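You operate a simulated robot arm through the tools that you are given. There is no shell and no other tool. Be economical: measure what you need, move in short steps, check, and stop when the job is done.

Carry out the task below with a simulated two-armed robot. There is one attempt and no reset: what you move stays moved.

Task
Clamp the black board into the grey case and slide the case onto the green mat.
Fine: hold the case while you throw the orange lever, then lock it with the white knob.

Only the result counts: the job must be done as asked and must still hold three seconds after the hand-in. Knocking over, shifting, dropping, spilling or breaking anything else fails it.

Robot
Two 6-joint arms with two-finger parallel grippers on one trunk, on a base that drives. Base frame: it is fixed to the floor where the robot stands at the start and does not move with it; the origin is under the middle of the robot, x ahead of it, y to its left, z up. Units: m, rad, N and s.
The left shoulder is at the start at [0.06, 0.187, 1.097], the right one opposite. With the tool pointing down near the work surface each hand reaches from about 0.26 to 0.62 m from the robot's upright axis, wherever it stands, measured 20 degrees to its own side. Places, roughly: blue maple board [-1.25, 2, 0.75]; flat white knob [0.4, -0.2, 0.8]; green laurel board [-1.25, 1.75, 0.75]; pocket of the grey case [0.4, 0, 0.8]; red rowan board [0, 2, 1]; thick orange lever [0.3, -0.2, 0.9]. Payload 1.57 kg a hand.
The tool frame of a hand sits at the grasp point between the pads (the TCP): z along the fingers, y along the line on which they close. The tips reach 0.03 m beyond it. Largest opening 0.11 m; finger width 0.024, thickness 0.012; the body of the gripper, 0.048 by 0.112 m, starts 0.078 m behind the TCP.
Orientation is that of the tool frame in the base frame, as a unit quaternion [x, y, z, w]. With the fingers straight down and closing along the base's y, the tool's x points along the base's -x, its y along +y and its z along -z.

Tools
- The arms move only by the tool drive_tool. It takes "left_motion", "right_motion" or both (then of equal length, played together; a hand with none holds still); each is one flat list of numbers, 7 for each row, row after row: the shift along the tool's x, y, z in m, then the turn, a rotation vector about the tool's x, y, z in degrees, then the opening, from 0 (shut) to 1 (fully open). In form: [x, y, z, wx, wy, wz, claw, x, y, z, wx, wy, wz, claw, ...]. A call has 1 to 20 rows; each row shifts and turns the commanded pose from where the row before left it, along the tool's axes as they then stand. Each row takes 0.2 s and may step no farther than 0.05 m and 0.15 rad from the row before; otherwise, or with a gripper value out of range, the whole call is refused. A pose out of reach is approached as far as the arm can. The call stops where the force on the tool passes 40 N (or 10 N more than at its start, if that is more) or the arm is blocked; 0.2 s more then pass. Each finger travels about 0.153 m/s and halts on what it meets, pressing with about 28 N; the grip force reading is that of the motor and also rises with nothing between the fingers. The clock runs only during rows and for 0.2 s after the last one: add rows that do not move to give the fingers time. The reply holds the time, the measured pose of the TCP, the force on the tool along the base axes, the opening and the grip force, in the units named above and with some noise, with the torque about the TCP (base axes, N m) and any sound that the robot's microphone picked up.
- Cameras (640 x 400 px; columns grow to the right, rows downward): "scene" is now at [0.0136, -0.0045, 1.6341]; the picture's right is [-0.06, -1.00, 0.00], its down [-0.80, 0.05, -0.59] and it looks along [0.59, -0.04, -0.80] (base axes); focal length 253 px, centre (320, 200). "left" rides on the left gripper at [0.07, -0.016, -0.141] in its tool frame; the picture's right is [0.23, 0.97, 0.00], its down [-0.85, 0.20, -0.48] and it looks along [-0.47, 0.11, 0.88] (tool axes); focal length 222 px, centre (320, 200). "right" rides on the right gripper at [0.07, 0.016, -0.141] in its tool frame; the picture's right is [-0.23, 0.97, 0.00], its down [-0.86, -0.20, -0.48] and it looks along [-0.47, -0.11, 0.88] (tool axes); focal length 222 px, centre (320, 200). There is no depth. A picture from a camera that has moved, and an enlarged one, comes with that camera's place and axes in the base frame and with its lens.
- grab_frame(camera): a new picture of that camera. It takes no simulated time.
- raise_lower(by): slides the trunk up (or, below 0, down) by that many m; the arms and the scene camera ride with it, the base frame stays. It gives what a move gives, with no picture.
- steer(legs): drives the robot by 1 to 6 legs, each [ahead, left, turn to the left] in m, m and rad, along the robot's own axes; the way and the turn of a leg run together, so that a leg with both is an arc; at most 1.5 m and 3.142 rad a leg. The arms and the cameras ride along, it lands a little off, and it stops where it bumps. It gives what a move gives.
- aim_head(pan, tilt): turns the head with the scene camera to pan (to the left, within 1.501 rad either way) and tilt (down, from -0.506 to 1.204), counted from straight ahead of the robot. It gives what a move gives.
- zoom(camera, box): a new picture of the part [left, top, right, bottom] of that camera's present view, enlarged. It takes no simulated time.
- hand_in(): hands the job in; it is judged then, once.

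Work in short steps. Places have to be worked out from the pictures, the camera data and where the tool is seen: move nearer, look again, correct. Check each grasp and each placing, and mend what went wrong. You have 120 turns and 88 pictures in all, those below and enlarged ones among them. Open the grippers and draw the arms clear of the work before you hand the job in, unless the task says otherwise; then end with one line.

The tools are called after "Call:" as name(argument=value, ...) on one line, values as JSON. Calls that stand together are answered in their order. drive_tool: Moves the arms, as the interface text tells. Its arguments: {"type":"object","properties":{"left_motion":{"type":"array","items":{"type":"number"}},"right_motion":{"type":"array","items":{"type":"number"}}},"required":[]} The other tools are called the same way: raise_lower (by) slides the trunk up or down; steer (legs) drives the base; aim_head (pan, tilt) turns the head that bears the scene camera; grab_frame (camera) takes a picture; zoom (camera, box) takes an enlarged picture of a part of a camera's view; hand_in () hands the job in.

At the start:

```text
time_s: 0.0
left_eef_pos: [0.517, 0.1459, 1.1344]
left_tcp_rot: [0.0, 1.0, 0.0, 0.001]
left_force: [-0.1, 0.1, 0.7]
left_moment: [-0.04, 0.01, -0.01]
left_opening: 0.1099
left_grasp_force: 0.2
right_eef_pos: [0.4828, -0.2611, 1.1971]
right_tcp_rot: [0.001, 1.0, 0.001, -0.001]
right_force: [0.7, -0.1, 0.1]
right_moment: [0.04, 0.04, -0.02]
right_opening: 0.1098
right_grasp_force: 0.1
trunk travel left (down, up): [-0.725, 0.265]
robot x, y, heading: [-0.0011, -0.0013, 0.001]
head pan, tilt: [-0.063, 0.935]
```

scene: 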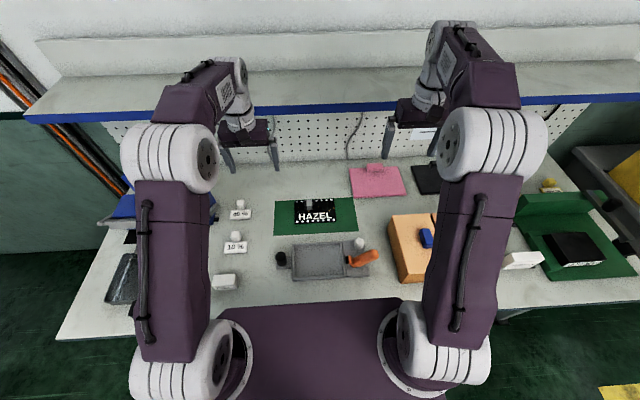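
right: 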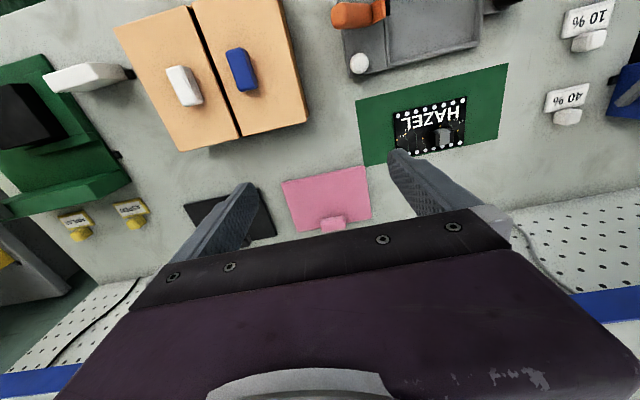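
left: 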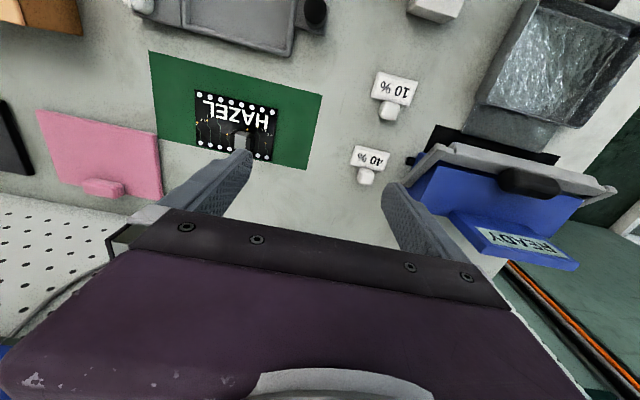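

The black HAZEL board lies on the green mat; the grey case is nearer the robot. I zoom in on the work area.

Call:
zoom(camera="scene", box=[260, 180, 400, 290])

Call:
zoom(camera="right", box=[310, 0, 530, 180])

Call:
zoom(camera="scene", box=[80, 150, 560, 330])

```text
3.64 times, centred on (330, 235) of scene
camera zoom: at [0.0136, -0.0045, 1.6341], right [-0.06, -1.0, 0.0], down [-0.8, 0.05, -0.59], along [0.59, -0.04, -0.8], focal length 922 px, centre (284, 73)
```

zoom: 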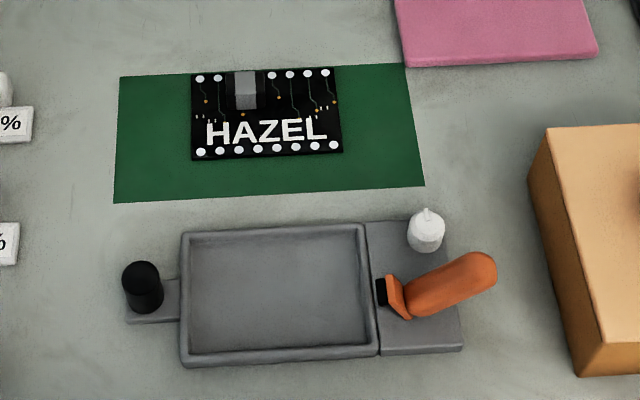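

```text
2.22 times, centred on (420, 90) of right
camera zoom: at [0.4124, -0.2442, 1.3377], right [0.23, 0.97, 0.0], down [0.86, -0.2, 0.48], along [0.47, -0.11, -0.88], focal length 494 px, centre (98, 444)
```

zoom: 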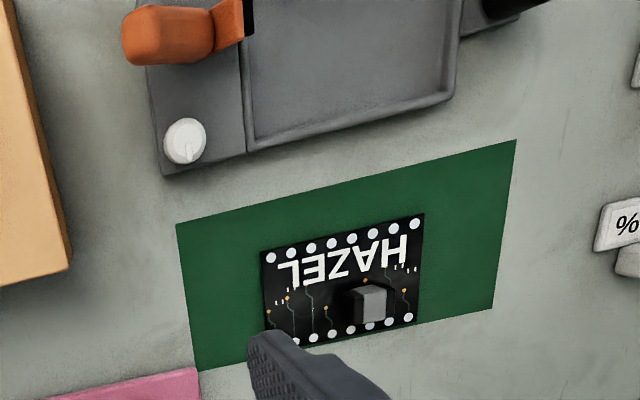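

```text
1.33 times, centred on (320, 240) of scene
camera zoom: at [0.0136, -0.0045, 1.6341], right [-0.06, -1.0, 0.0], down [-0.8, 0.05, -0.59], along [0.59, -0.04, -0.8], focal length 338 px, centre (320, 147)
```

zoom: 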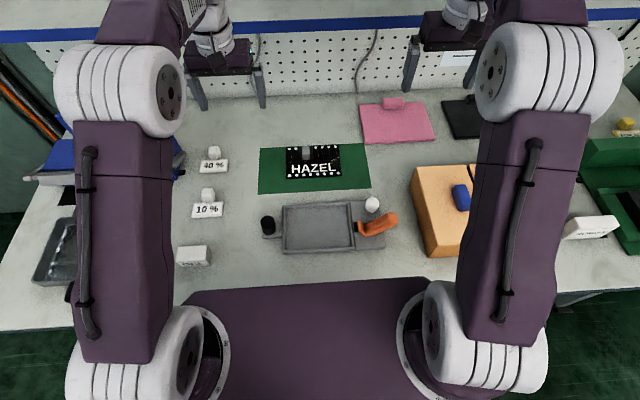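

Board is ~0.158×0.11 at about (0.576,-0.02) with a grey chip at (~0.587,0). Case centre is about (0.37,-0.02). I move the left hand above the chip and the right hand back over the lever to look.

Call:
drive_tool(left_motion=[-0.014, -0.029, 0.03, 0, 0, 0, 1, -0.014, -0.029, 0.03, 0, 0, 0, 1, -0.014, -0.029, 0.03, 0, 0, 0, 1, -0.014, -0.029, 0.03, 0, 0, 0, 1, -0.014, -0.029, 0.03, 0, 0, 0, 1], right_motion=[0.03, 0.004, 0.02, 0, 0, 0, 1, 0.03, 0.004, 0.02, 0, 0, 0, 1, 0.03, 0.004, 0.02, 0, 0, 0, 1, 0.03, 0.004, 0.02, 0, 0, 0, 1, 0.03, 0.004, 0.02, 0, 0, 0, 1])

Call:
grab_frame(camera="left")

Call:
grab_frame(camera="right")

Call:
grab_frame(camera="scene")

```text
time_s: 1.2
left_eef_pos: [0.5688, 0.0118, 0.9909]
left_tcp_rot: [0.0, 1.0, 0.0, 0.0]
left_force: [-0.9, -1.6, 0.1]
left_moment: [-0.01, -0.03, -0.01]
left_opening: 0.11
left_grasp_force: 0.1
left hand out of reach, approached as far as the arm can: row 5
right_eef_pos: [0.3317, -0.2416, 1.0976]
right_tcp_rot: [0.0, 1.0, 0.0, 0.001]
right_force: [-0.3, -0.1, 0.2]
right_moment: [0.01, 0.01, 0.0]
right_opening: 0.1099
right_grasp_force: 0.1
trunk travel left (down, up): [-0.725, 0.265]
robot x, y, heading: [0.0004, 0.0018, 0.004]
head pan, tilt: [-0.063, 0.935]
```

```text
81 pictures are left
camera left: at [0.5004, -0.0041, 1.1324], right [-0.23, 0.97, 0.0], down [0.85, 0.2, 0.48], along [0.47, 0.11, -0.88], focal length 222 px, centre (320, 200)
```

left: 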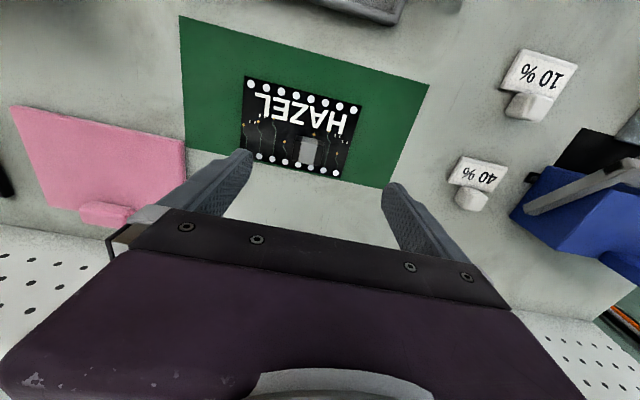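

```text
80 pictures are left
camera right: at [0.261, -0.2242, 1.2388], right [0.23, 0.97, 0.0], down [0.85, -0.2, 0.48], along [0.47, -0.11, -0.88], focal length 222 px, centre (320, 200)
```

right: 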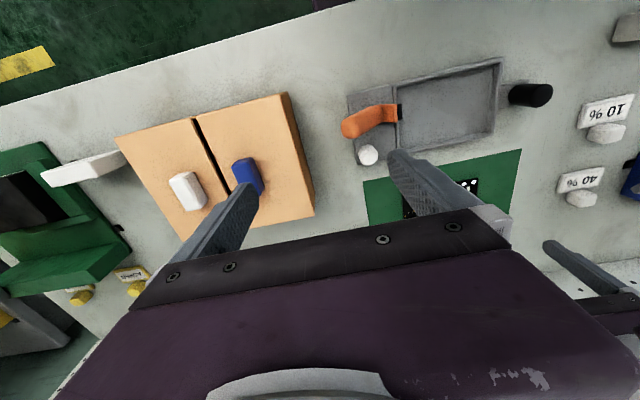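

```text
79 pictures are left
camera scene: at [0.0123, -0.005, 1.6342], right [-0.06, -1.0, 0.0], down [-0.8, 0.05, -0.59], along [0.59, -0.04, -0.8], focal length 253 px, centre (320, 200)
```

scene: 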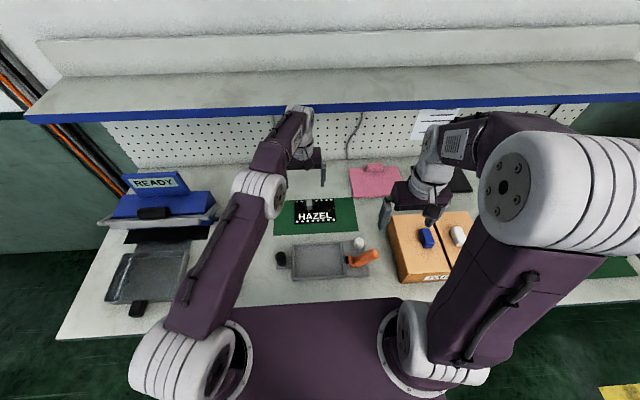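

Triangulated chip at about (0.586, 0.002). The left arm fell slightly short at that height; I look closer at the lever and try lowering the left arm.

Call:
zoom(camera="right", box=[320, 40, 560, 190])

Call:
drive_tool(left_motion=[-0.01, -0.005, 0.03, 0, 0, 0, 1, -0.01, -0.005, 0.03, 0, 0, 0, 1])

```text
2.67 times, centred on (440, 115) of right
camera zoom: at [0.261, -0.2242, 1.2388], right [0.23, 0.97, 0.0], down [0.85, -0.2, 0.48], along [0.47, -0.11, -0.88], focal length 592 px, centre (0, 427)
```

zoom: 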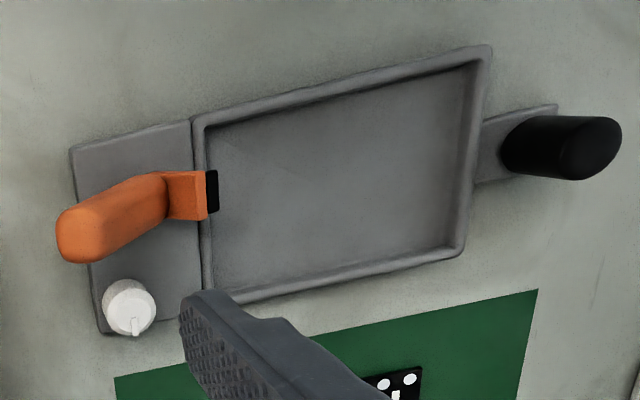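

```text
time_s: 1.8
left_eef_pos: [0.5685, 0.0114, 0.9326]
left_tcp_rot: [0.0, 1.0, 0.0, 0.0]
left_force: [0.0, 0.1, -0.3]
left_moment: [0.03, 0.01, 0.0]
left_opening: 0.1101
left_grasp_force: 0.0
left hand out of reach, approached as far as the arm can: row 1, 2
right_eef_pos: [0.3328, -0.2408, 1.0975]
right_tcp_rot: [0.0, 1.0, 0.001, 0.0]
right_force: [-0.6, -0.3, 0.0]
right_moment: [-0.01, 0.03, 0.02]
right_opening: 0.1104
right_grasp_force: 0.1
trunk travel left (down, up): [-0.725, 0.265]
robot x, y, heading: [-0.0008, -0.0022, -0.003]
head pan, tilt: [-0.063, 0.935]
```

Reach limit here is ~0.569 m, so I need the base slightly closer. I look down at the table edge to check the clearance.

Call:
aim_head(pan=0, tilt=1.2)

Call:
grab_frame(camera="scene")

```text
time_s: 2.6
left_eef_pos: [0.5677, 0.0107, 0.9315]
left_tcp_rot: [0.0, 1.0, 0.0, 0.0]
left_force: [0.5, 0.2, -0.3]
left_moment: [-0.01, -0.03, 0.0]
left_opening: 0.1098
left_grasp_force: 0.0
right_eef_pos: [0.3328, -0.2411, 1.0976]
right_tcp_rot: [0.0, 1.0, 0.0, 0.0]
right_force: [-0.6, -0.8, 0.1]
right_moment: [0.0, -0.01, 0.01]
right_opening: 0.1102
right_grasp_force: 0.2
trunk travel left (down, up): [-0.725, 0.265]
robot x, y, heading: [0.0015, 0.0017, -0.0]
head pan, tilt: [0.0, 1.201]
```

```text
77 pictures are left
camera scene: at [-0.004, 0.0001, 1.617], right [0.0, -1.0, 0.0], down [-0.93, 0.0, -0.36], along [0.36, 0.0, -0.93], focal length 253 px, centre (320, 200)
```

scene: 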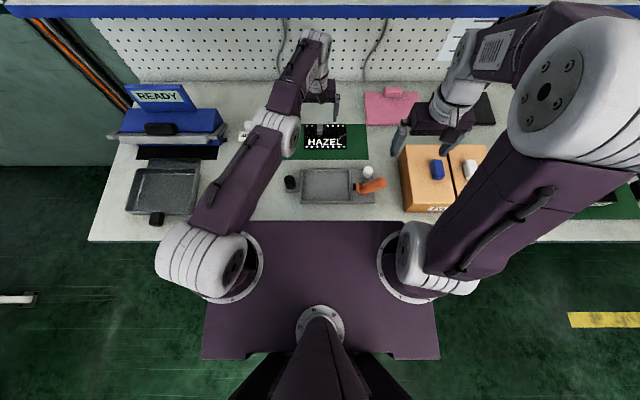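

Table edge is about x=0.17 with the trunk plate above it. I drive ahead a small 0.04 m.

Call:
steer(legs=[[0.04, 0, 0]])

```text
time_s: 3.5
left_eef_pos: [0.6051, 0.01, 0.9355]
left_tcp_rot: [0.0, 1.0, 0.0, 0.002]
left_force: [-0.7, 0.3, -0.1]
left_moment: [0.04, 0.0, -0.01]
left_opening: 0.11
left_grasp_force: 0.1
right_eef_pos: [0.3673, -0.24, 1.0991]
right_tcp_rot: [0.0, 1.0, 0.0, 0.002]
right_force: [-1.2, 0.6, 0.0]
right_moment: [0.0, -0.04, 0.01]
right_opening: 0.1103
right_grasp_force: 0.0
trunk travel left (down, up): [-0.725, 0.265]
robot x, y, heading: [0.0411, 0.0021, 0.004]
head pan, tilt: [0.0, 1.201]
```

It moved freely. I shift the left hand above the chip and open partially so the fingers sit around it, then look.

Call:
drive_tool(left_motion=[0.01, -0.004, 0.02, 0, 0, 0, 0.6, 0.009, -0.004, 0.015, 0, 0, 0, 0.6])

Call:
zoom(camera="left", box=[180, 40, 460, 215])

Call:
zoom(camera="scene", box=[260, 80, 400, 220])

```text
time_s: 4.1
left_eef_pos: [0.5995, -0.0023, 0.8981]
left_tcp_rot: [0.0, 1.0, 0.001, -0.001]
left_force: [-0.4, -0.1, 0.6]
left_moment: [0.02, 0.01, -0.02]
left_opening: 0.0661
left_grasp_force: 0.1
left hand out of reach, approached as far as the arm can: row 1, 2
right_eef_pos: [0.3711, -0.2407, 1.0974]
right_tcp_rot: [0.0, 1.0, -0.001, 0.0]
right_force: [-0.3, -0.4, 0.9]
right_moment: [-0.01, 0.0, 0.02]
right_opening: 0.11
right_grasp_force: 0.1
trunk travel left (down, up): [-0.725, 0.265]
robot x, y, heading: [0.0395, 0.0013, 0.0]
head pan, tilt: [0.0, 1.201]
```

```text
2.29 times, centred on (320, 128) of left
camera zoom: at [0.5307, -0.0193, 1.0387], right [-0.23, 0.97, 0.0], down [0.86, 0.2, 0.48], along [0.46, 0.11, -0.88], focal length 508 px, centre (320, 366)
```

zoom: 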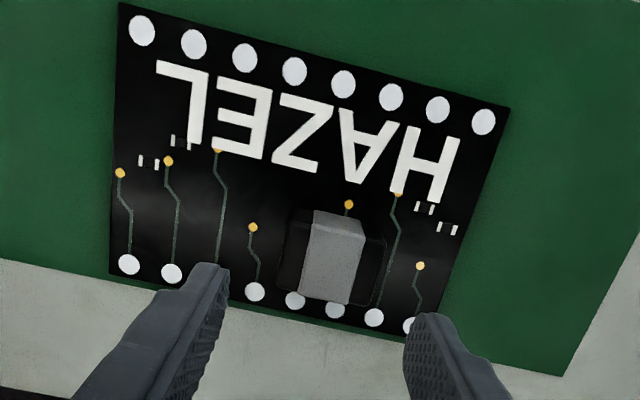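

```text
2.86 times, centred on (330, 150) of scene
camera zoom: at [0.0344, -0.0001, 1.6169], right [0.0, -1.0, 0.0], down [-0.93, 0.0, -0.36], along [0.36, 0.0, -0.93], focal length 724 px, centre (291, 343)
```

zoom: 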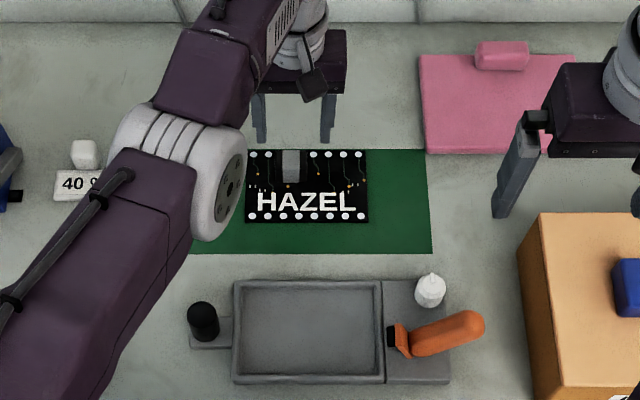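

The commanded pose apparently ran beyond reach; I bring it back with a lateral correction first (target x≈0.592, y≈0.001), keeping the height.

Call:
drive_tool(left_motion=[0.018, 0.009, 0, 0, 0, 0, 0.6, 0.018, 0.009, 0, 0, 0, 0, 0.6])

```text
time_s: 4.7
left_eef_pos: [0.6008, 0.0021, 0.8932]
left_tcp_rot: [0.0, 1.0, 0.001, 0.0]
left_force: [-0.1, 0.5, -0.7]
left_moment: [0.0, -0.02, 0.0]
left_opening: 0.0661
left_grasp_force: 0.0
left hand out of reach, approached as far as the arm can: row 1, 2
right_eef_pos: [0.371, -0.2412, 1.0964]
right_tcp_rot: [0.0, 1.0, 0.0, 0.0]
right_force: [-1.6, 0.8, -0.2]
right_moment: [0.01, 0.02, 0.02]
right_opening: 0.1101
right_grasp_force: 0.0
trunk travel left (down, up): [-0.725, 0.265]
robot x, y, heading: [0.0391, 0.0011, -0.003]
head pan, tilt: [0.0, 1.201]
```

Still saturated; I keep pulling the commanded x back.

Call:
drive_tool(left_motion=[0.01, 0, 0, 0, 0, 0, 0.6, 0.01, 0, 0, 0, 0, 0, 0.6])

```text
time_s: 5.3
left_eef_pos: [0.5979, -0.0033, 0.8899]
left_tcp_rot: [0.0, 1.0, 0.001, -0.001]
left_force: [0.4, -0.9, -0.9]
left_moment: [-0.04, -0.01, 0.01]
left_opening: 0.0659
left_grasp_force: 0.1
left hand out of reach, approached as far as the arm can: row 1, 2
right_eef_pos: [0.3716, -0.2414, 1.0979]
right_tcp_rot: [0.0, 1.0, 0.0, 0.0]
right_force: [-0.7, 0.0, 0.7]
right_moment: [0.02, 0.0, -0.01]
right_opening: 0.1101
right_grasp_force: 0.1
trunk travel left (down, up): [-0.725, 0.265]
robot x, y, heading: [0.0416, 0.0034, 0.001]
head pan, tilt: [0.0, 1.201]
```

The target is right at the edge of the reach; I drive 0.03 m farther ahead for margin.

Call:
steer(legs=[[0.03, 0, 0]])

Call:
drive_tool(left_motion=[0.015, 0, 0, 0, 0, 0, 0.6, 0.015, 0, 0, 0, 0, 0, 0.6])

```text
time_s: 6.1
left_eef_pos: [0.6236, -0.0046, 0.8925]
left_tcp_rot: [0.001, 1.0, 0.001, 0.001]
left_force: [-0.1, -0.2, 0.2]
left_moment: [0.03, -0.02, -0.02]
left_opening: 0.066
left_grasp_force: 0.0
right_eef_pos: [0.3974, -0.2415, 1.0988]
right_tcp_rot: [0.0, 1.0, 0.001, 0.002]
right_force: [-1.4, 0.2, 0.2]
right_moment: [0.01, -0.05, 0.0]
right_opening: 0.1099
right_grasp_force: 0.1
trunk travel left (down, up): [-0.725, 0.265]
robot x, y, heading: [0.0679, -0.0035, -0.001]
head pan, tilt: [0.0, 1.201]
```

```text
time_s: 6.7
left_eef_pos: [0.6249, -0.0068, 0.89]
left_tcp_rot: [0.001, 1.0, 0.001, -0.001]
left_force: [0.1, 1.4, -0.8]
left_moment: [0.01, -0.01, 0.01]
left_opening: 0.066
left_grasp_force: 0.1
left hand out of reach, approached as far as the arm can: row 1, 2
right_eef_pos: [0.4012, -0.2422, 1.0979]
right_tcp_rot: [0.0, 1.0, 0.0, 0.0]
right_force: [0.6, 0.3, -0.2]
right_moment: [-0.02, 0.03, 0.05]
right_opening: 0.1099
right_grasp_force: 0.0
trunk travel left (down, up): [-0.725, 0.265]
robot x, y, heading: [0.0667, 0.0003, 0.0]
head pan, tilt: [0.0, 1.201]
```

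Still saturated in command; I retract further and watch for the response.

Call:
drive_tool(left_motion=[0.015, 0, 0, 0, 0, 0, 0.6, 0.015, 0.002, 0, 0, 0, 0, 0.6])

```text
time_s: 7.3
left_eef_pos: [0.624, -0.01, 0.8877]
left_tcp_rot: [0.0, 1.0, 0.001, -0.002]
left_force: [0.0, 0.5, 0.3]
left_moment: [-0.02, -0.01, -0.03]
left_opening: 0.0663
left_grasp_force: 0.0
left hand out of reach, approached as far as the arm can: row 1, 2
right_eef_pos: [0.4017, -0.2411, 1.0975]
right_tcp_rot: [0.0, 1.0, 0.0, 0.001]
right_force: [-0.1, -0.2, -0.3]
right_moment: [-0.04, -0.01, 0.01]
right_opening: 0.11
right_grasp_force: 0.0
trunk travel left (down, up): [-0.725, 0.265]
robot x, y, heading: [0.0637, 0.0024, 0.002]
head pan, tilt: [0.0, 1.201]
```

The drift along the reach circle suggests the command is also too far in −y; I bring it +y and back more.

Call:
drive_tool(left_motion=[0.02, 0.015, 0, 0, 0, 0, 0.6, 0.02, 0.015, 0, 0, 0, 0, 0.6])

```text
time_s: 7.9
left_eef_pos: [0.6273, -0.0012, 0.8821]
left_tcp_rot: [0.0, 1.0, 0.001, -0.002]
left_force: [1.3, -0.1, 0.4]
left_moment: [-0.02, 0.02, -0.04]
left_opening: 0.066
left_grasp_force: 0.1
left hand out of reach, approached as far as the arm can: row 1, 2
right_eef_pos: [0.4014, -0.2415, 1.0964]
right_tcp_rot: [-0.001, 1.0, 0.0, 0.0]
right_force: [1.2, 0.7, 0.3]
right_moment: [0.02, -0.03, -0.01]
right_opening: 0.1101
right_grasp_force: 0.0
trunk travel left (down, up): [-0.725, 0.265]
robot x, y, heading: [0.0696, 0.0005, 0.005]
head pan, tilt: [0.0, 1.201]
```

The elbow may be stuck straight at singularity; I make a clear retreat: back and slightly up.

Call:
drive_tool(left_motion=[0.03, 0.01, -0.015, 0, 0, 0, 0.6, 0.03, 0.01, -0.015, 0, 0, 0, 0.6, 0.03, 0.01, -0.015, 0, 0, 0, 0.6, 0, 0, 0, 0, 0, 0, 0.6])

```text
time_s: 8.9
left_eef_pos: [0.628, -0.003, 0.9069]
left_tcp_rot: [0.001, 1.0, 0.0, -0.002]
left_force: [0.6, 0.5, 0.9]
left_moment: [0.02, 0.03, -0.03]
left_opening: 0.0661
left_grasp_force: 0.1
left hand out of reach, approached as far as the arm can: row 1, 2, 3
right_eef_pos: [0.4017, -0.2423, 1.0977]
right_tcp_rot: [0.0, 1.0, 0.0, 0.0]
right_force: [0.1, 0.0, -0.4]
right_moment: [0.01, 0.0, -0.01]
right_opening: 0.11
right_grasp_force: 0.1
trunk travel left (down, up): [-0.725, 0.265]
robot x, y, heading: [0.066, 0.0018, 0.004]
head pan, tilt: [0.0, 1.201]
```

Row 4 was not flagged out of reach, so the command may have just come into range; test one more retract.

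Call:
drive_tool(left_motion=[0.02, 0, 0, 0, 0, 0, 0.6, 0.02, 0, 0, 0, 0, 0, 0.6, 0.02, 0, 0, 0, 0, 0, 0.6, 0, 0, 0, 0, 0, 0, 0.6])

Call:
grab_frame(camera="scene")

```text
time_s: 9.9
left_eef_pos: [0.6201, -0.0258, 0.9013]
left_tcp_rot: [0.0, 1.0, 0.002, -0.001]
left_force: [0.7, -0.8, 0.3]
left_moment: [0.03, -0.03, 0.0]
left_opening: 0.0659
left_grasp_force: 0.0
left hand out of reach, approached as far as the arm can: row 1, 2, 3
right_eef_pos: [0.402, -0.2406, 1.0978]
right_tcp_rot: [0.0, 1.0, 0.001, 0.0]
right_force: [-0.1, 0.0, 0.0]
right_moment: [-0.02, 0.03, -0.01]
right_opening: 0.11
right_grasp_force: 0.1
trunk travel left (down, up): [-0.725, 0.265]
robot x, y, heading: [0.0709, -0.0002, 0.004]
head pan, tilt: [0.0, 1.201]
```

```text
74 pictures are left
camera scene: at [0.0649, 0.0001, 1.6169], right [0.0, -1.0, 0.0], down [-0.93, 0.0, -0.36], along [0.36, 0.0, -0.93], focal length 253 px, centre (320, 200)
```

scene: 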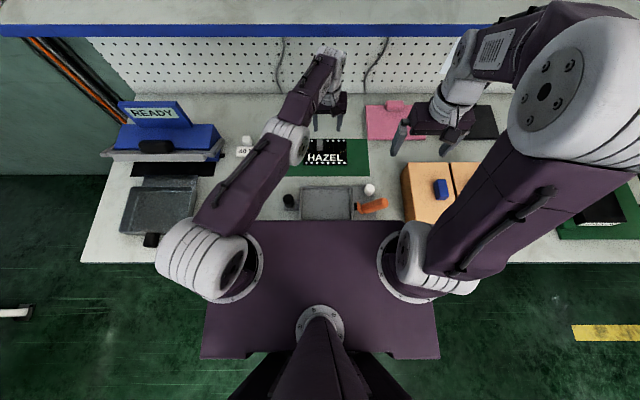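

The arm sits at the straight-elbow singularity. I give one longer pull radially toward the left shoulder (with some lift) so that the elbow can unlock.

Call:
drive_tool(left_motion=[0.02, 0.008, -0.01, 0, 0, 0, 0.6, 0.02, 0.008, -0.01, 0, 0, 0, 0.6, 0.02, 0.008, -0.01, 0, 0, 0, 0.6, 0.02, 0.008, -0.01, 0, 0, 0, 0.6, 0.02, 0.008, -0.01, 0, 0, 0, 0.6, 0.02, 0.008, -0.01, 0, 0, 0, 0.6, 0.02, 0.008, 0, 0, 0, 0, 0.6, 0.02, 0.008, 0, 0, 0, 0, 0.6])

```text
time_s: 11.7
left_eef_pos: [0.6187, -0.0292, 0.9606]
left_tcp_rot: [0.0, 1.0, 0.0, 0.0]
left_force: [1.3, -0.5, 0.4]
left_moment: [0.0, 0.0, 0.01]
left_opening: 0.0664
left_grasp_force: 0.0
left hand out of reach, approached as far as the arm can: row 1, 2, 3, 4, 5, 6, 7, 8
right_eef_pos: [0.3979, -0.2394, 1.0993]
right_tcp_rot: [0.001, 1.0, -0.001, 0.002]
right_force: [0.1, -1.0, -0.2]
right_moment: [0.01, 0.0, 0.0]
right_opening: 0.1101
right_grasp_force: 0.1
trunk travel left (down, up): [-0.725, 0.265]
robot x, y, heading: [0.0704, -0.0011, -0.002]
head pan, tilt: [0.0, 1.201]
```

Vertical motion works while radial does not. I go straight up first, then come down and inward together, which should flex the elbow in its natural direction.

Call:
drive_tool(left_motion=[0, 0, -0.04, 0, 0, 0, 0.6, 0, 0, -0.04, 0, 0, 0, 0.6, 0, 0, -0.04, 0, 0, 0, 0.6, 0, 0, -0.04, 0, 0, 0, 0.6, 0, 0, -0.04, 0, 0, 0, 0.6, 0, 0, 0, 0, 0, 0, 0.6])

Call:
drive_tool(left_motion=[0.03, 0.012, 0.03, 0, 0, 0, 0.6, 0.03, 0.012, 0.03, 0, 0, 0, 0.6, 0.02, 0.012, 0.03, 0, 0, 0, 0.6, 0, 0, 0, 0, 0, 0, 0.6])

```text
time_s: 12.6
left_eef_pos: [0.6076, -0.0257, 1.0786]
left_tcp_rot: [0.002, 1.0, 0.002, -0.007]
left_force: [6.9, -0.7, -11.8]
left_moment: [-0.15, 1.54, -0.16]
left_opening: 0.066
left_grasp_force: 0.1
left hand out of reach, approached as far as the arm can: row 2, 3, 4
right_eef_pos: [0.4025, -0.2425, 1.0965]
right_tcp_rot: [0.001, 1.0, 0.001, -0.001]
right_force: [-0.1, -0.3, 0.0]
right_moment: [0.03, -0.03, 0.01]
right_opening: 0.11
right_grasp_force: 0.1
trunk travel left (down, up): [-0.725, 0.265]
robot x, y, heading: [0.0711, 0.0012, -0.003]
head pan, tilt: [0.0, 1.201]
stopped in row 4 (left hand): the force on the tool passed its limit (the readings are from after the stop); the commanded pose is now the measured one
```

```text
time_s: 12.9
left_eef_pos: [0.6092, -0.0255, 1.0757]
left_tcp_rot: [0.001, 1.0, -0.004, 0.006]
left_force: [0.1, 0.5, -1.2]
left_moment: [-0.01, 0.0, -0.03]
left_opening: 0.0658
left_grasp_force: 0.0
right_eef_pos: [0.4028, -0.2418, 1.0971]
right_tcp_rot: [0.001, 1.0, 0.0, 0.0]
right_force: [0.2, -0.1, 0.4]
right_moment: [-0.01, 0.0, 0.01]
right_opening: 0.11
right_grasp_force: 0.0
trunk travel left (down, up): [-0.725, 0.265]
robot x, y, heading: [0.0698, -0.0008, 0.0]
head pan, tilt: [0.0, 1.201]
stopped in row 1 (left hand): the force on the tool passed its limit (the readings are from after the stop); the commanded pose is now the measured one
```

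It met something overhead, possibly the shelf. I look before moving further.

Call:
aim_head(pan=0.0, tilt=0.75)

Call:
grab_frame(camera="scene")

Call:
grab_frame(camera="right")

```text
time_s: 13.8
left_eef_pos: [0.6098, -0.0263, 1.0767]
left_tcp_rot: [0.002, 1.0, -0.003, 0.005]
left_force: [-2.9, -0.3, -15.1]
left_moment: [0.17, 0.21, -0.05]
left_opening: 0.066
left_grasp_force: 0.1
right_eef_pos: [0.4016, -0.2417, 1.0978]
right_tcp_rot: [0.001, 1.0, 0.0, 0.0]
right_force: [-0.5, 1.5, 0.3]
right_moment: [0.0, 0.03, 0.0]
right_opening: 0.1099
right_grasp_force: 0.0
trunk travel left (down, up): [-0.725, 0.265]
robot x, y, heading: [0.0683, 0.0009, 0.001]
head pan, tilt: [0.0, 0.75]
```

```text
73 pictures are left
camera scene: at [0.0935, -0.0002, 1.6484], right [0.0, -1.0, 0.0], down [-0.68, 0.0, -0.73], along [0.73, 0.0, -0.68], focal length 253 px, centre (320, 200)
```

scene: 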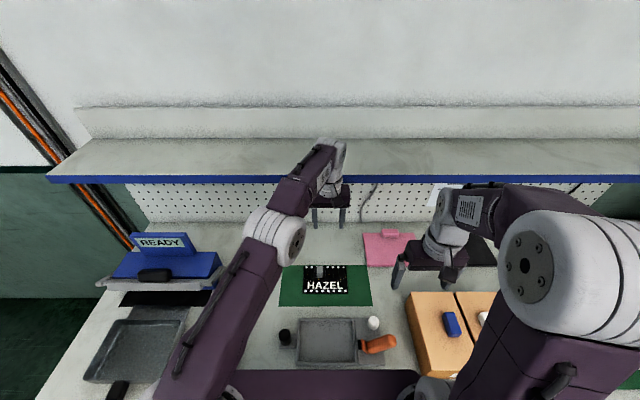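

```text
72 pictures are left
camera right: at [0.3317, -0.2245, 1.2387], right [0.23, 0.97, 0.0], down [0.86, -0.2, 0.48], along [0.47, -0.11, -0.88], focal length 222 px, centre (320, 200)
```

right: 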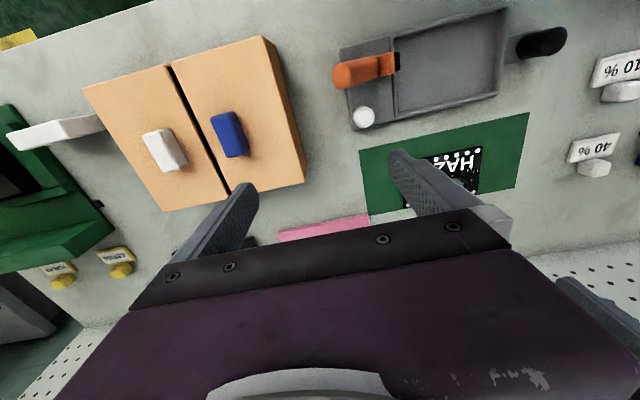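

The wrist seems to press on the shelf edge. I lower straight down gently to release it.

Call:
drive_tool(left_motion=[0, 0, 0.01, 0, 0, 0, 0.6, 0, 0, 0.01, 0, 0, 0, 0.6, 0, 0, 0.01, 0, 0, 0, 0.6])

```text
time_s: 14.6
left_eef_pos: [0.6104, -0.0261, 1.0488]
left_tcp_rot: [0.001, 1.0, -0.004, 0.008]
left_force: [-0.1, 0.0, 0.0]
left_moment: [0.01, 0.01, 0.0]
left_opening: 0.0659
left_grasp_force: 0.0
right_eef_pos: [0.4026, -0.2426, 1.0984]
right_tcp_rot: [0.001, 1.0, 0.0, 0.0]
right_force: [-0.3, 0.7, 0.0]
right_moment: [0.01, 0.01, -0.02]
right_opening: 0.1101
right_grasp_force: 0.1
trunk travel left (down, up): [-0.725, 0.265]
robot x, y, heading: [0.0656, -0.0006, 0.002]
head pan, tilt: [0.0, 0.75]
```

Released, no load and in reach. Now retract inward in small steps.

Call:
drive_tool(left_motion=[0.01, 0.008, 0.01, 0, 0, 0, 0.6, 0.01, 0.008, 0.01, 0, 0, 0, 0.6, 0.01, 0.008, 0.01, 0, 0, 0, 0.6])

```text
time_s: 15.4
left_eef_pos: [0.5802, -0.0028, 1.0175]
left_tcp_rot: [0.002, 1.0, -0.004, 0.007]
left_force: [1.2, -0.3, 0.0]
left_moment: [0.0, 0.01, -0.01]
left_opening: 0.0661
left_grasp_force: 0.0
right_eef_pos: [0.4011, -0.2413, 1.0978]
right_tcp_rot: [0.002, 1.0, 0.0, 0.0]
right_force: [-0.4, -0.3, -0.5]
right_moment: [-0.04, -0.05, 0.01]
right_opening: 0.1098
right_grasp_force: 0.1
trunk travel left (down, up): [-0.725, 0.265]
robot x, y, heading: [0.0713, 0.0006, -0.002]
head pan, tilt: [0.0, 0.75]
```

Back under control. I correct the slight tilt and go to just above the chip (0.592, 0.001, 0.89).

Call:
drive_tool(left_motion=[-0.004, 0.001, 0.03, -0.4, 0.8, 0, 0.6, -0.004, 0.001, 0.03, 0, 0, 0, 0.6, -0.004, 0.001, 0.03, 0, 0, 0, 0.6, 0, 0, 0.03, 0, 0, 0, 0.6])

Call:
zoom(camera="left", box=[180, 40, 460, 215])

```text
time_s: 16.4
left_eef_pos: [0.5938, 0.0005, 0.8967]
left_tcp_rot: [0.002, 1.0, -0.001, 0.0]
left_force: [-0.5, 0.1, -0.5]
left_moment: [0.03, 0.01, 0.02]
left_opening: 0.0662
left_grasp_force: 0.0
right_eef_pos: [0.4017, -0.2419, 1.0977]
right_tcp_rot: [0.001, 1.0, 0.0, 0.0]
right_force: [-0.2, 0.0, 0.3]
right_moment: [0.02, 0.01, 0.01]
right_opening: 0.1101
right_grasp_force: 0.1
trunk travel left (down, up): [-0.725, 0.265]
robot x, y, heading: [0.0683, -0.0003, -0.003]
head pan, tilt: [0.0, 0.75]
```

```text
2.29 times, centred on (320, 128) of left
camera zoom: at [0.5247, -0.0158, 1.0386], right [-0.22, 0.97, 0.0], down [0.86, 0.2, 0.48], along [0.47, 0.1, -0.88], focal length 508 px, centre (320, 366)
```

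zoom: 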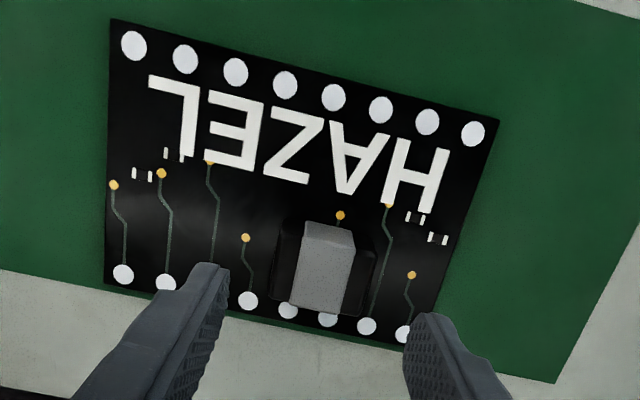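

Fingers straddle the chip; it is ~6 mm nearer than the finger axis. I shift 5 mm back and descend to z≈0.842.

Call:
drive_tool(left_motion=[0.006, 0, 0.015, 0, 0, 0, 0.6, 0, 0, 0.015, 0, 0, 0, 0.6, 0, 0, 0.015, 0, 0, 0, 0.6, 0, 0, 0.01, 0, 0, 0, 0.6])

Call:
zoom(camera="left", box=[180, 40, 460, 215])

```text
time_s: 17.4
left_eef_pos: [0.5878, -0.0014, 0.8411]
left_tcp_rot: [0.002, 1.0, -0.001, 0.0]
left_force: [0.6, 0.3, -0.9]
left_moment: [0.01, -0.02, 0.0]
left_opening: 0.0659
left_grasp_force: 0.0
right_eef_pos: [0.4021, -0.2424, 1.0973]
right_tcp_rot: [0.001, 1.0, 0.0, 0.0]
right_force: [0.2, 0.6, -1.0]
right_moment: [-0.01, -0.02, 0.0]
right_opening: 0.1099
right_grasp_force: 0.0
trunk travel left (down, up): [-0.725, 0.265]
robot x, y, heading: [0.0725, 0.0007, 0.0]
head pan, tilt: [0.0, 0.75]
```

```text
2.29 times, centred on (320, 128) of left
camera zoom: at [0.5192, -0.0166, 0.9837], right [-0.22, 0.97, 0.0], down [0.86, 0.2, 0.48], along [0.47, 0.11, -0.88], focal length 508 px, centre (320, 366)
```

zoom: 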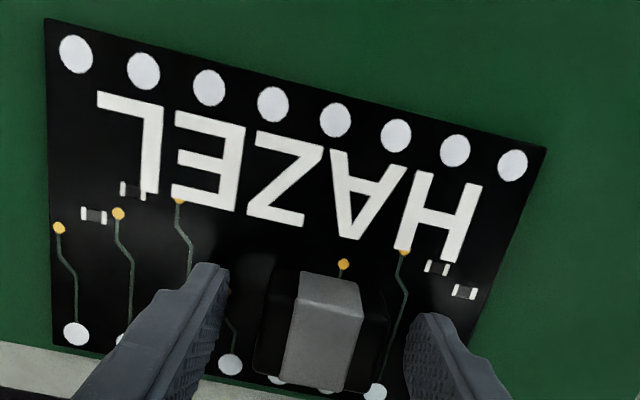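

The chip stands between the fingers. Close.

Call:
drive_tool(left_motion=[0, 0, 0, 0, 0, 0, 0.1, 0, 0, 0, 0, 0, 0, 0.0, 0, 0, 0, 0, 0, 0, 0.0])

Call:
zoom(camera="left", box=[180, 40, 460, 215])

```text
time_s: 18.2
left_eef_pos: [0.587, 0.0004, 0.8421]
left_tcp_rot: [0.001, 1.0, -0.001, 0.0]
left_force: [0.6, -0.2, -0.7]
left_moment: [0.01, -0.04, 0.01]
left_opening: 0.0409
left_grasp_force: 28.2
right_eef_pos: [0.4015, -0.2409, 1.0972]
right_tcp_rot: [0.001, 1.0, 0.001, -0.001]
right_force: [0.4, -1.1, -0.2]
right_moment: [-0.01, -0.01, 0.02]
right_opening: 0.11
right_grasp_force: 0.0
trunk travel left (down, up): [-0.725, 0.265]
robot x, y, heading: [0.0662, -0.0019, -0.002]
head pan, tilt: [0.0, 0.75]
```

```text
2.29 times, centred on (320, 128) of left
camera zoom: at [0.5191, -0.0165, 0.9838], right [-0.22, 0.97, 0.0], down [0.86, 0.2, 0.48], along [0.47, 0.11, -0.88], focal length 508 px, centre (320, 366)
```

zoom: 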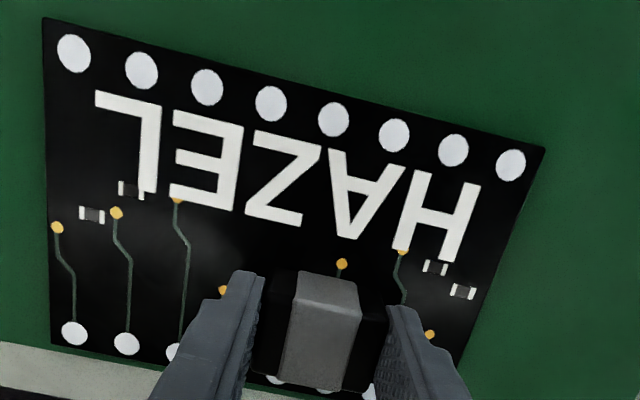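

Gripped the 0.041 m wide chip body. Lift and check.

Call:
drive_tool(left_motion=[0, 0, -0.02, 0, 0, 0, 0, 0, 0, -0.03, 0, 0, 0, 0, 0, 0, -0.03, 0, 0, 0, 0, 0.03, 0, 0, 0, 0, 0, 0, 0.04, 0, 0, 0, 0, 0, 0, 0.04, 0, 0, 0, 0, 0, 0])

Call:
grab_frame(camera="left")

Call:
aim_head(pan=0, tilt=1.2)

Call:
zoom(camera="scene", box=[260, 100, 420, 230])

```text
time_s: 19.6
left_eef_pos: [0.475, 0.0005, 0.9236]
left_tcp_rot: [0.002, 1.0, -0.001, 0.001]
left_force: [0.5, 0.4, 0.4]
left_moment: [0.01, -0.04, -0.01]
left_opening: 0.0
left_grasp_force: 21.4
right_eef_pos: [0.4008, -0.2415, 1.0974]
right_tcp_rot: [0.001, 1.0, -0.001, 0.002]
right_force: [-0.1, 0.1, -0.8]
right_moment: [-0.05, 0.0, -0.02]
right_opening: 0.11
right_grasp_force: 0.0
trunk travel left (down, up): [-0.725, 0.265]
robot x, y, heading: [0.0719, -0.0016, -0.006]
head pan, tilt: [0.0, 0.75]
```

```text
68 pictures are left
camera left: at [0.4067, -0.0151, 1.0647], right [-0.22, 0.97, 0.0], down [0.85, 0.2, 0.48], along [0.47, 0.11, -0.88], focal length 222 px, centre (320, 200)
```

left: 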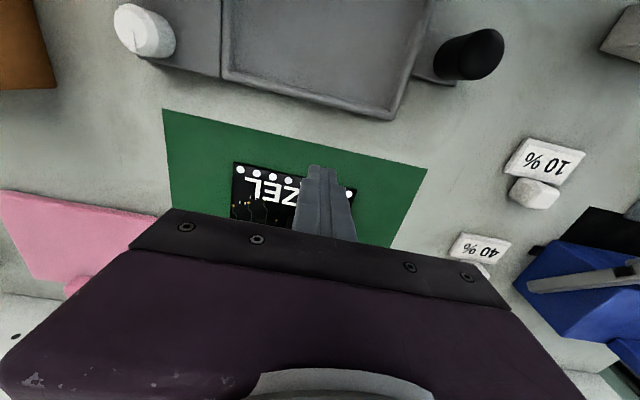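

```text
time_s: 20.5
left_eef_pos: [0.4765, 0.001, 0.9223]
left_tcp_rot: [0.003, 1.0, -0.001, -0.001]
left_force: [-0.3, -0.6, 0.5]
left_moment: [0.01, -0.04, -0.01]
left_opening: 0.0
left_grasp_force: 21.7
right_eef_pos: [0.4011, -0.242, 1.0975]
right_tcp_rot: [0.001, 1.0, 0.0, 0.0]
right_force: [-0.2, 0.1, -1.2]
right_moment: [0.03, 0.01, 0.02]
right_opening: 0.1101
right_grasp_force: 0.0
trunk travel left (down, up): [-0.725, 0.265]
robot x, y, heading: [0.0679, 0.0008, 0.0]
head pan, tilt: [0.0, 1.201]
```

```text
3.08 times, centred on (340, 165) of scene
camera zoom: at [0.0653, 0.0, 1.617], right [0.0, -1.0, 0.0], down [-0.93, 0.0, -0.36], along [0.36, 0.0, -0.93], focal length 780 px, centre (258, 308)
```

zoom: 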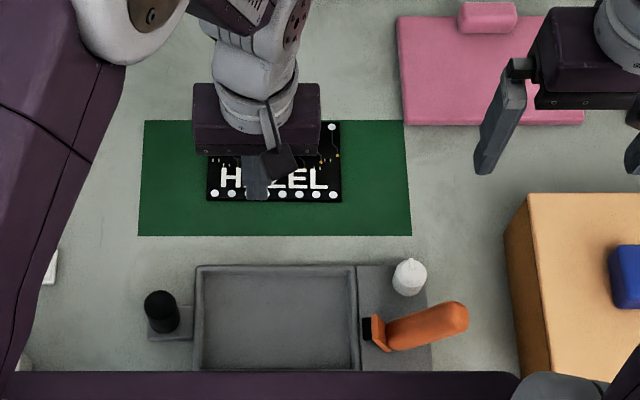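

The grip slipped off; the chip's side shape needs a closer look. I open and place the left camera nearer.

Call:
drive_tool(left_motion=[0, 0, 0, 0, 0, 0, 0.6, -0.02, 0, 0.01, 0, 0, 0, 0.6, -0.01, 0, 0, 0, 0, 0, 0.9])

Call:
zoom(camera="left", box=[240, 130, 400, 230])

Call:
zoom(camera="scene", box=[300, 120, 350, 160])

```text
time_s: 21.3
left_eef_pos: [0.5069, 0.0007, 0.914]
left_tcp_rot: [0.001, 1.0, -0.001, 0.0]
left_force: [-0.3, -0.1, -0.4]
left_moment: [0.0, -0.01, 0.01]
left_opening: 0.0991
left_grasp_force: 0.0
right_eef_pos: [0.402, -0.2419, 1.098]
right_tcp_rot: [0.0, 1.0, 0.0, -0.001]
right_force: [-0.3, 0.6, 0.5]
right_moment: [-0.02, -0.01, 0.03]
right_opening: 0.1104
right_grasp_force: 0.1
trunk travel left (down, up): [-0.725, 0.265]
robot x, y, heading: [0.0693, -0.0026, -0.0]
head pan, tilt: [0.0, 1.201]
```

```text
4.00 times, centred on (320, 180) of left
camera zoom: at [0.4393, -0.0147, 1.0549], right [-0.22, 0.97, 0.0], down [0.86, 0.2, 0.48], along [0.47, 0.11, -0.88], focal length 888 px, centre (320, 280)
```

zoom: 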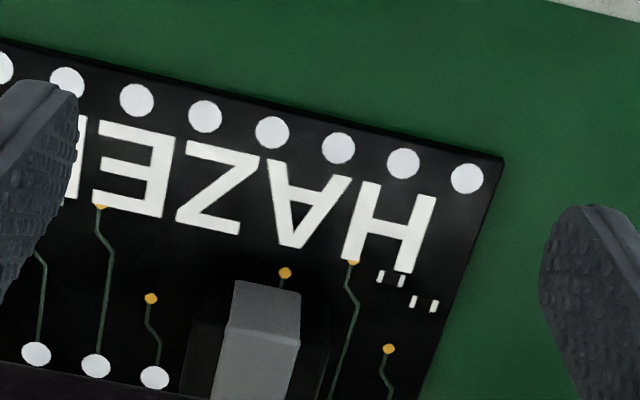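

```text
10.00 times, centred on (325, 140) of scene
camera zoom: at [0.065, 0.0001, 1.6169], right [0.0, -1.0, 0.0], down [-0.93, 0.0, -0.36], along [0.36, 0.0, -0.93], focal length 2534 px, centre (270, 800)
```

zoom: 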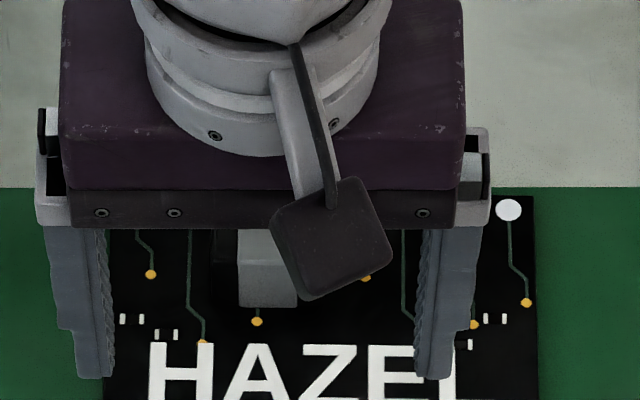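

There's a low black flange (0.041 m) around a narrower taller grey block (top ≈0.84). I grip the grey block itself, with tips just above the flange (TCP z≈0.852).

Call:
drive_tool(left_motion=[-0.04, 0, 0, 0, 0, 0, 0.6, -0.041, 0, 0, 0, 0, 0, 0.6, 0, 0, 0.02, 0, 0, 0, 0.6, 0, 0, 0.02, 0, 0, 0, 0.6, 0, 0, 0.022, 0, 0, 0, 0.6, 0, 0, 0, 0, 0, 0, 0.3, 0, 0, 0, 0, 0, 0, 0, 0, 0, 0, 0, 0, 0, 0, 0, 0, 0, 0, 0, 0, 0])

Call:
zoom(camera="left", box=[180, 40, 460, 215])

```text
time_s: 23.3
left_eef_pos: [0.5882, -0.0002, 0.8506]
left_tcp_rot: [0.001, 1.0, -0.001, 0.0]
left_force: [-0.5, -0.2, -1.4]
left_moment: [0.01, -0.03, 0.01]
left_opening: 0.0415
left_grasp_force: 27.7
right_eef_pos: [0.4013, -0.242, 1.0972]
right_tcp_rot: [0.001, 1.0, 0.001, 0.0]
right_force: [-0.7, -0.4, -0.1]
right_moment: [0.01, 0.02, 0.0]
right_opening: 0.11
right_grasp_force: 0.1
trunk travel left (down, up): [-0.725, 0.265]
robot x, y, heading: [0.0685, 0.0028, -0.004]
head pan, tilt: [0.0, 1.201]
```

```text
2.29 times, centred on (320, 128) of left
camera zoom: at [0.52, -0.0158, 0.9922], right [-0.22, 0.97, 0.0], down [0.86, 0.2, 0.48], along [0.47, 0.11, -0.88], focal length 508 px, centre (320, 366)
```

zoom: 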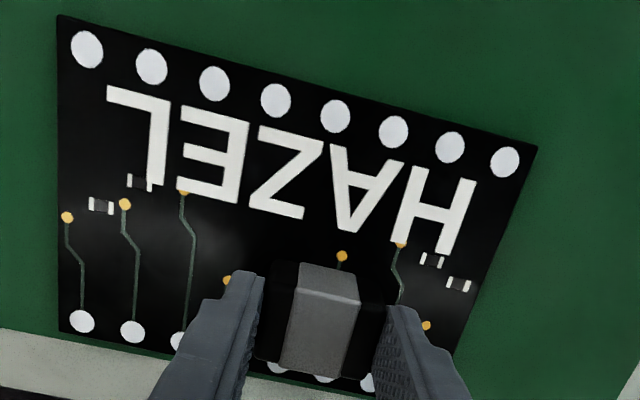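

The black body itself is ~0.041 wide with a grey band across top and front/back. I test a very slow lift with this grip.

Call:
drive_tool(left_motion=[0, 0, -0.003, 0, 0, 0, 0, 0, 0, -0.003, 0, 0, 0, 0, 0, 0, -0.004, 0, 0, 0, 0])

Call:
zoom(camera="left", box=[180, 40, 460, 215])

```text
time_s: 24.1
left_eef_pos: [0.5871, -0.0004, 0.8599]
left_tcp_rot: [0.002, 1.0, -0.001, 0.0]
left_force: [0.3, -0.1, -1.4]
left_moment: [-0.04, -0.04, -0.01]
left_opening: 0.041
left_grasp_force: 27.4
right_eef_pos: [0.4018, -0.2418, 1.0978]
right_tcp_rot: [0.001, 1.0, 0.0, 0.0]
right_force: [-0.1, 0.2, 0.2]
right_moment: [0.0, 0.02, 0.0]
right_opening: 0.1101
right_grasp_force: 0.1
trunk travel left (down, up): [-0.725, 0.265]
robot x, y, heading: [0.0696, -0.0031, 0.0]
head pan, tilt: [0.0, 1.201]
```

```text
2.29 times, centred on (320, 128) of left
camera zoom: at [0.5191, -0.0164, 1.0016], right [-0.22, 0.97, 0.0], down [0.86, 0.2, 0.48], along [0.47, 0.11, -0.88], focal length 508 px, centre (320, 366)
```

zoom: 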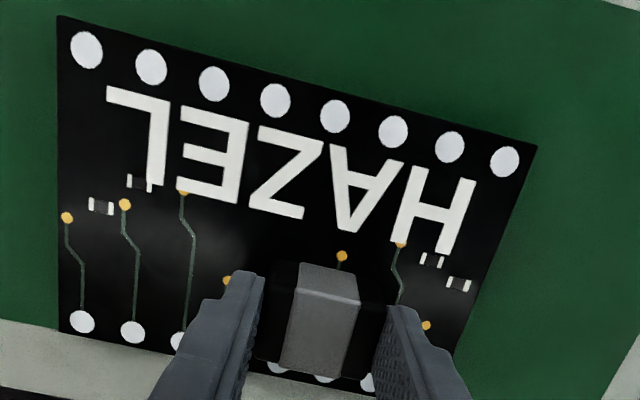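

The board rises with the hand this time. I continue slowly, 1 cm per row: up 0.035, then back toward the case.

Call:
drive_tool(left_motion=[0, 0, -0.006, 0, 0, 0, 0, 0, 0, -0.01, 0, 0, 0, 0, 0, 0, -0.01, 0, 0, 0, 0, 0, 0, -0.01, 0, 0, 0, 0, 0.004, 0, -0.004, 0, 0, 0, 0, 0.008, 0, 0, 0, 0, 0, 0, 0.01, 0, 0, 0, 0, 0, 0, 0.01, 0, 0, 0, 0, 0, 0, 0.01, 0, 0, 0, 0, 0, 0, 0.01, 0, 0, 0, 0, 0, 0, 0.01, 0, 0, 0, 0, 0, 0])

Call:
grab_frame(camera="left")

```text
time_s: 26.5
left_eef_pos: [0.5258, 0.0004, 0.8999]
left_tcp_rot: [0.003, 1.0, -0.001, 0.0]
left_force: [-0.7, 0.7, -1.7]
left_moment: [0.01, 0.0, 0.01]
left_opening: 0.0413
left_grasp_force: 29.0
right_eef_pos: [0.4018, -0.2408, 1.0975]
right_tcp_rot: [0.001, 1.0, 0.0, 0.0]
right_force: [0.1, -0.8, -0.5]
right_moment: [0.01, -0.04, 0.01]
right_opening: 0.1102
right_grasp_force: 0.1
trunk travel left (down, up): [-0.725, 0.265]
robot x, y, heading: [0.0689, 0.002, 0.0]
head pan, tilt: [0.0, 1.201]
```

```text
62 pictures are left
camera left: at [0.4582, -0.0156, 1.0416], right [-0.22, 0.97, 0.0], down [0.86, 0.2, 0.48], along [0.47, 0.11, -0.88], focal length 222 px, centre (320, 200)
```

left: 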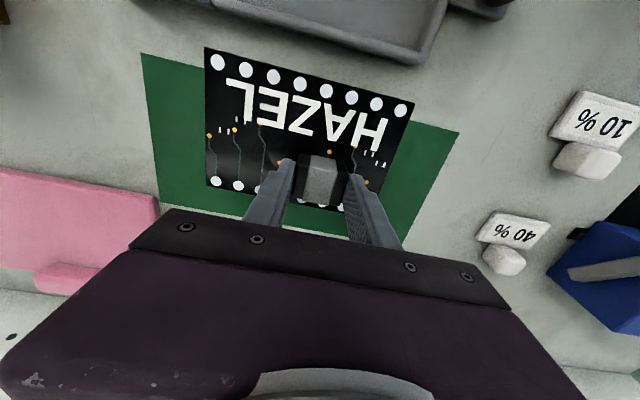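

Held. Continue back 0.13 m slowly.

Call:
drive_tool(left_motion=[0.006, 0, 0, 0, 0, 0, 0, 0.01, 0, 0, 0, 0, 0, 0, 0.012, 0, 0, 0, 0, 0, 0, 0.012, 0, 0, 0, 0, 0, 0, 0.012, 0, 0, 0, 0, 0, 0, 0.012, 0, 0, 0, 0, 0, 0, 0.012, 0, 0, 0, 0, 0, 0, 0.012, 0, 0, 0, 0, 0, 0, 0.012, 0, 0, 0, 0, 0, 0, 0.012, 0, 0, 0, 0, 0, 0, 0.012, 0, 0, 0, 0, 0, 0, 0.01, 0, 0, 0, 0, 0, 0, 0.006, 0, 0, 0, 0, 0, 0])

Call:
grab_frame(camera="left")

Call:
zoom(camera="scene", box=[260, 130, 420, 230])

```text
time_s: 29.3
left_eef_pos: [0.3867, -0.0003, 0.9003]
left_tcp_rot: [0.003, 1.0, -0.001, -0.001]
left_force: [0.5, -0.8, -0.7]
left_moment: [0.01, -0.02, -0.02]
left_opening: 0.0411
left_grasp_force: 28.5
right_eef_pos: [0.4015, -0.2408, 1.0971]
right_tcp_rot: [0.001, 1.0, -0.001, 0.0]
right_force: [0.3, 0.2, 0.0]
right_moment: [0.02, -0.02, 0.03]
right_opening: 0.1098
right_grasp_force: 0.0
trunk travel left (down, up): [-0.725, 0.265]
robot x, y, heading: [0.0691, 0.0006, 0.003]
head pan, tilt: [0.0, 1.201]
```

```text
61 pictures are left
camera left: at [0.3181, -0.0161, 1.0421], right [-0.22, 0.97, 0.0], down [0.86, 0.2, 0.48], along [0.47, 0.1, -0.88], focal length 222 px, centre (320, 200)
```

left: 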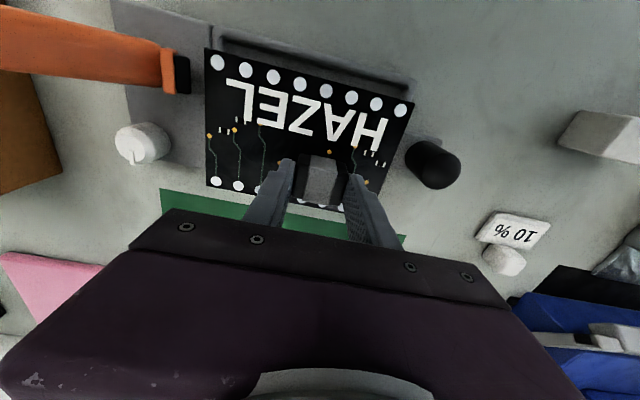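

```text
4.00 times, centred on (340, 180) of scene
camera zoom: at [0.0649, 0.0, 1.6169], right [0.0, -1.0, 0.0], down [-0.93, 0.0, -0.36], along [0.36, 0.0, -0.93], focal length 1014 px, centre (240, 280)
```

zoom: 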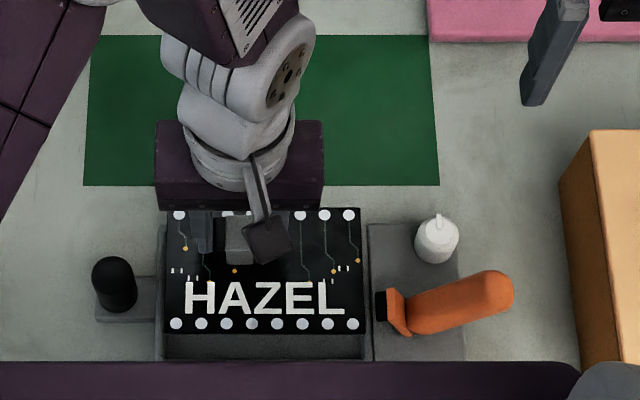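

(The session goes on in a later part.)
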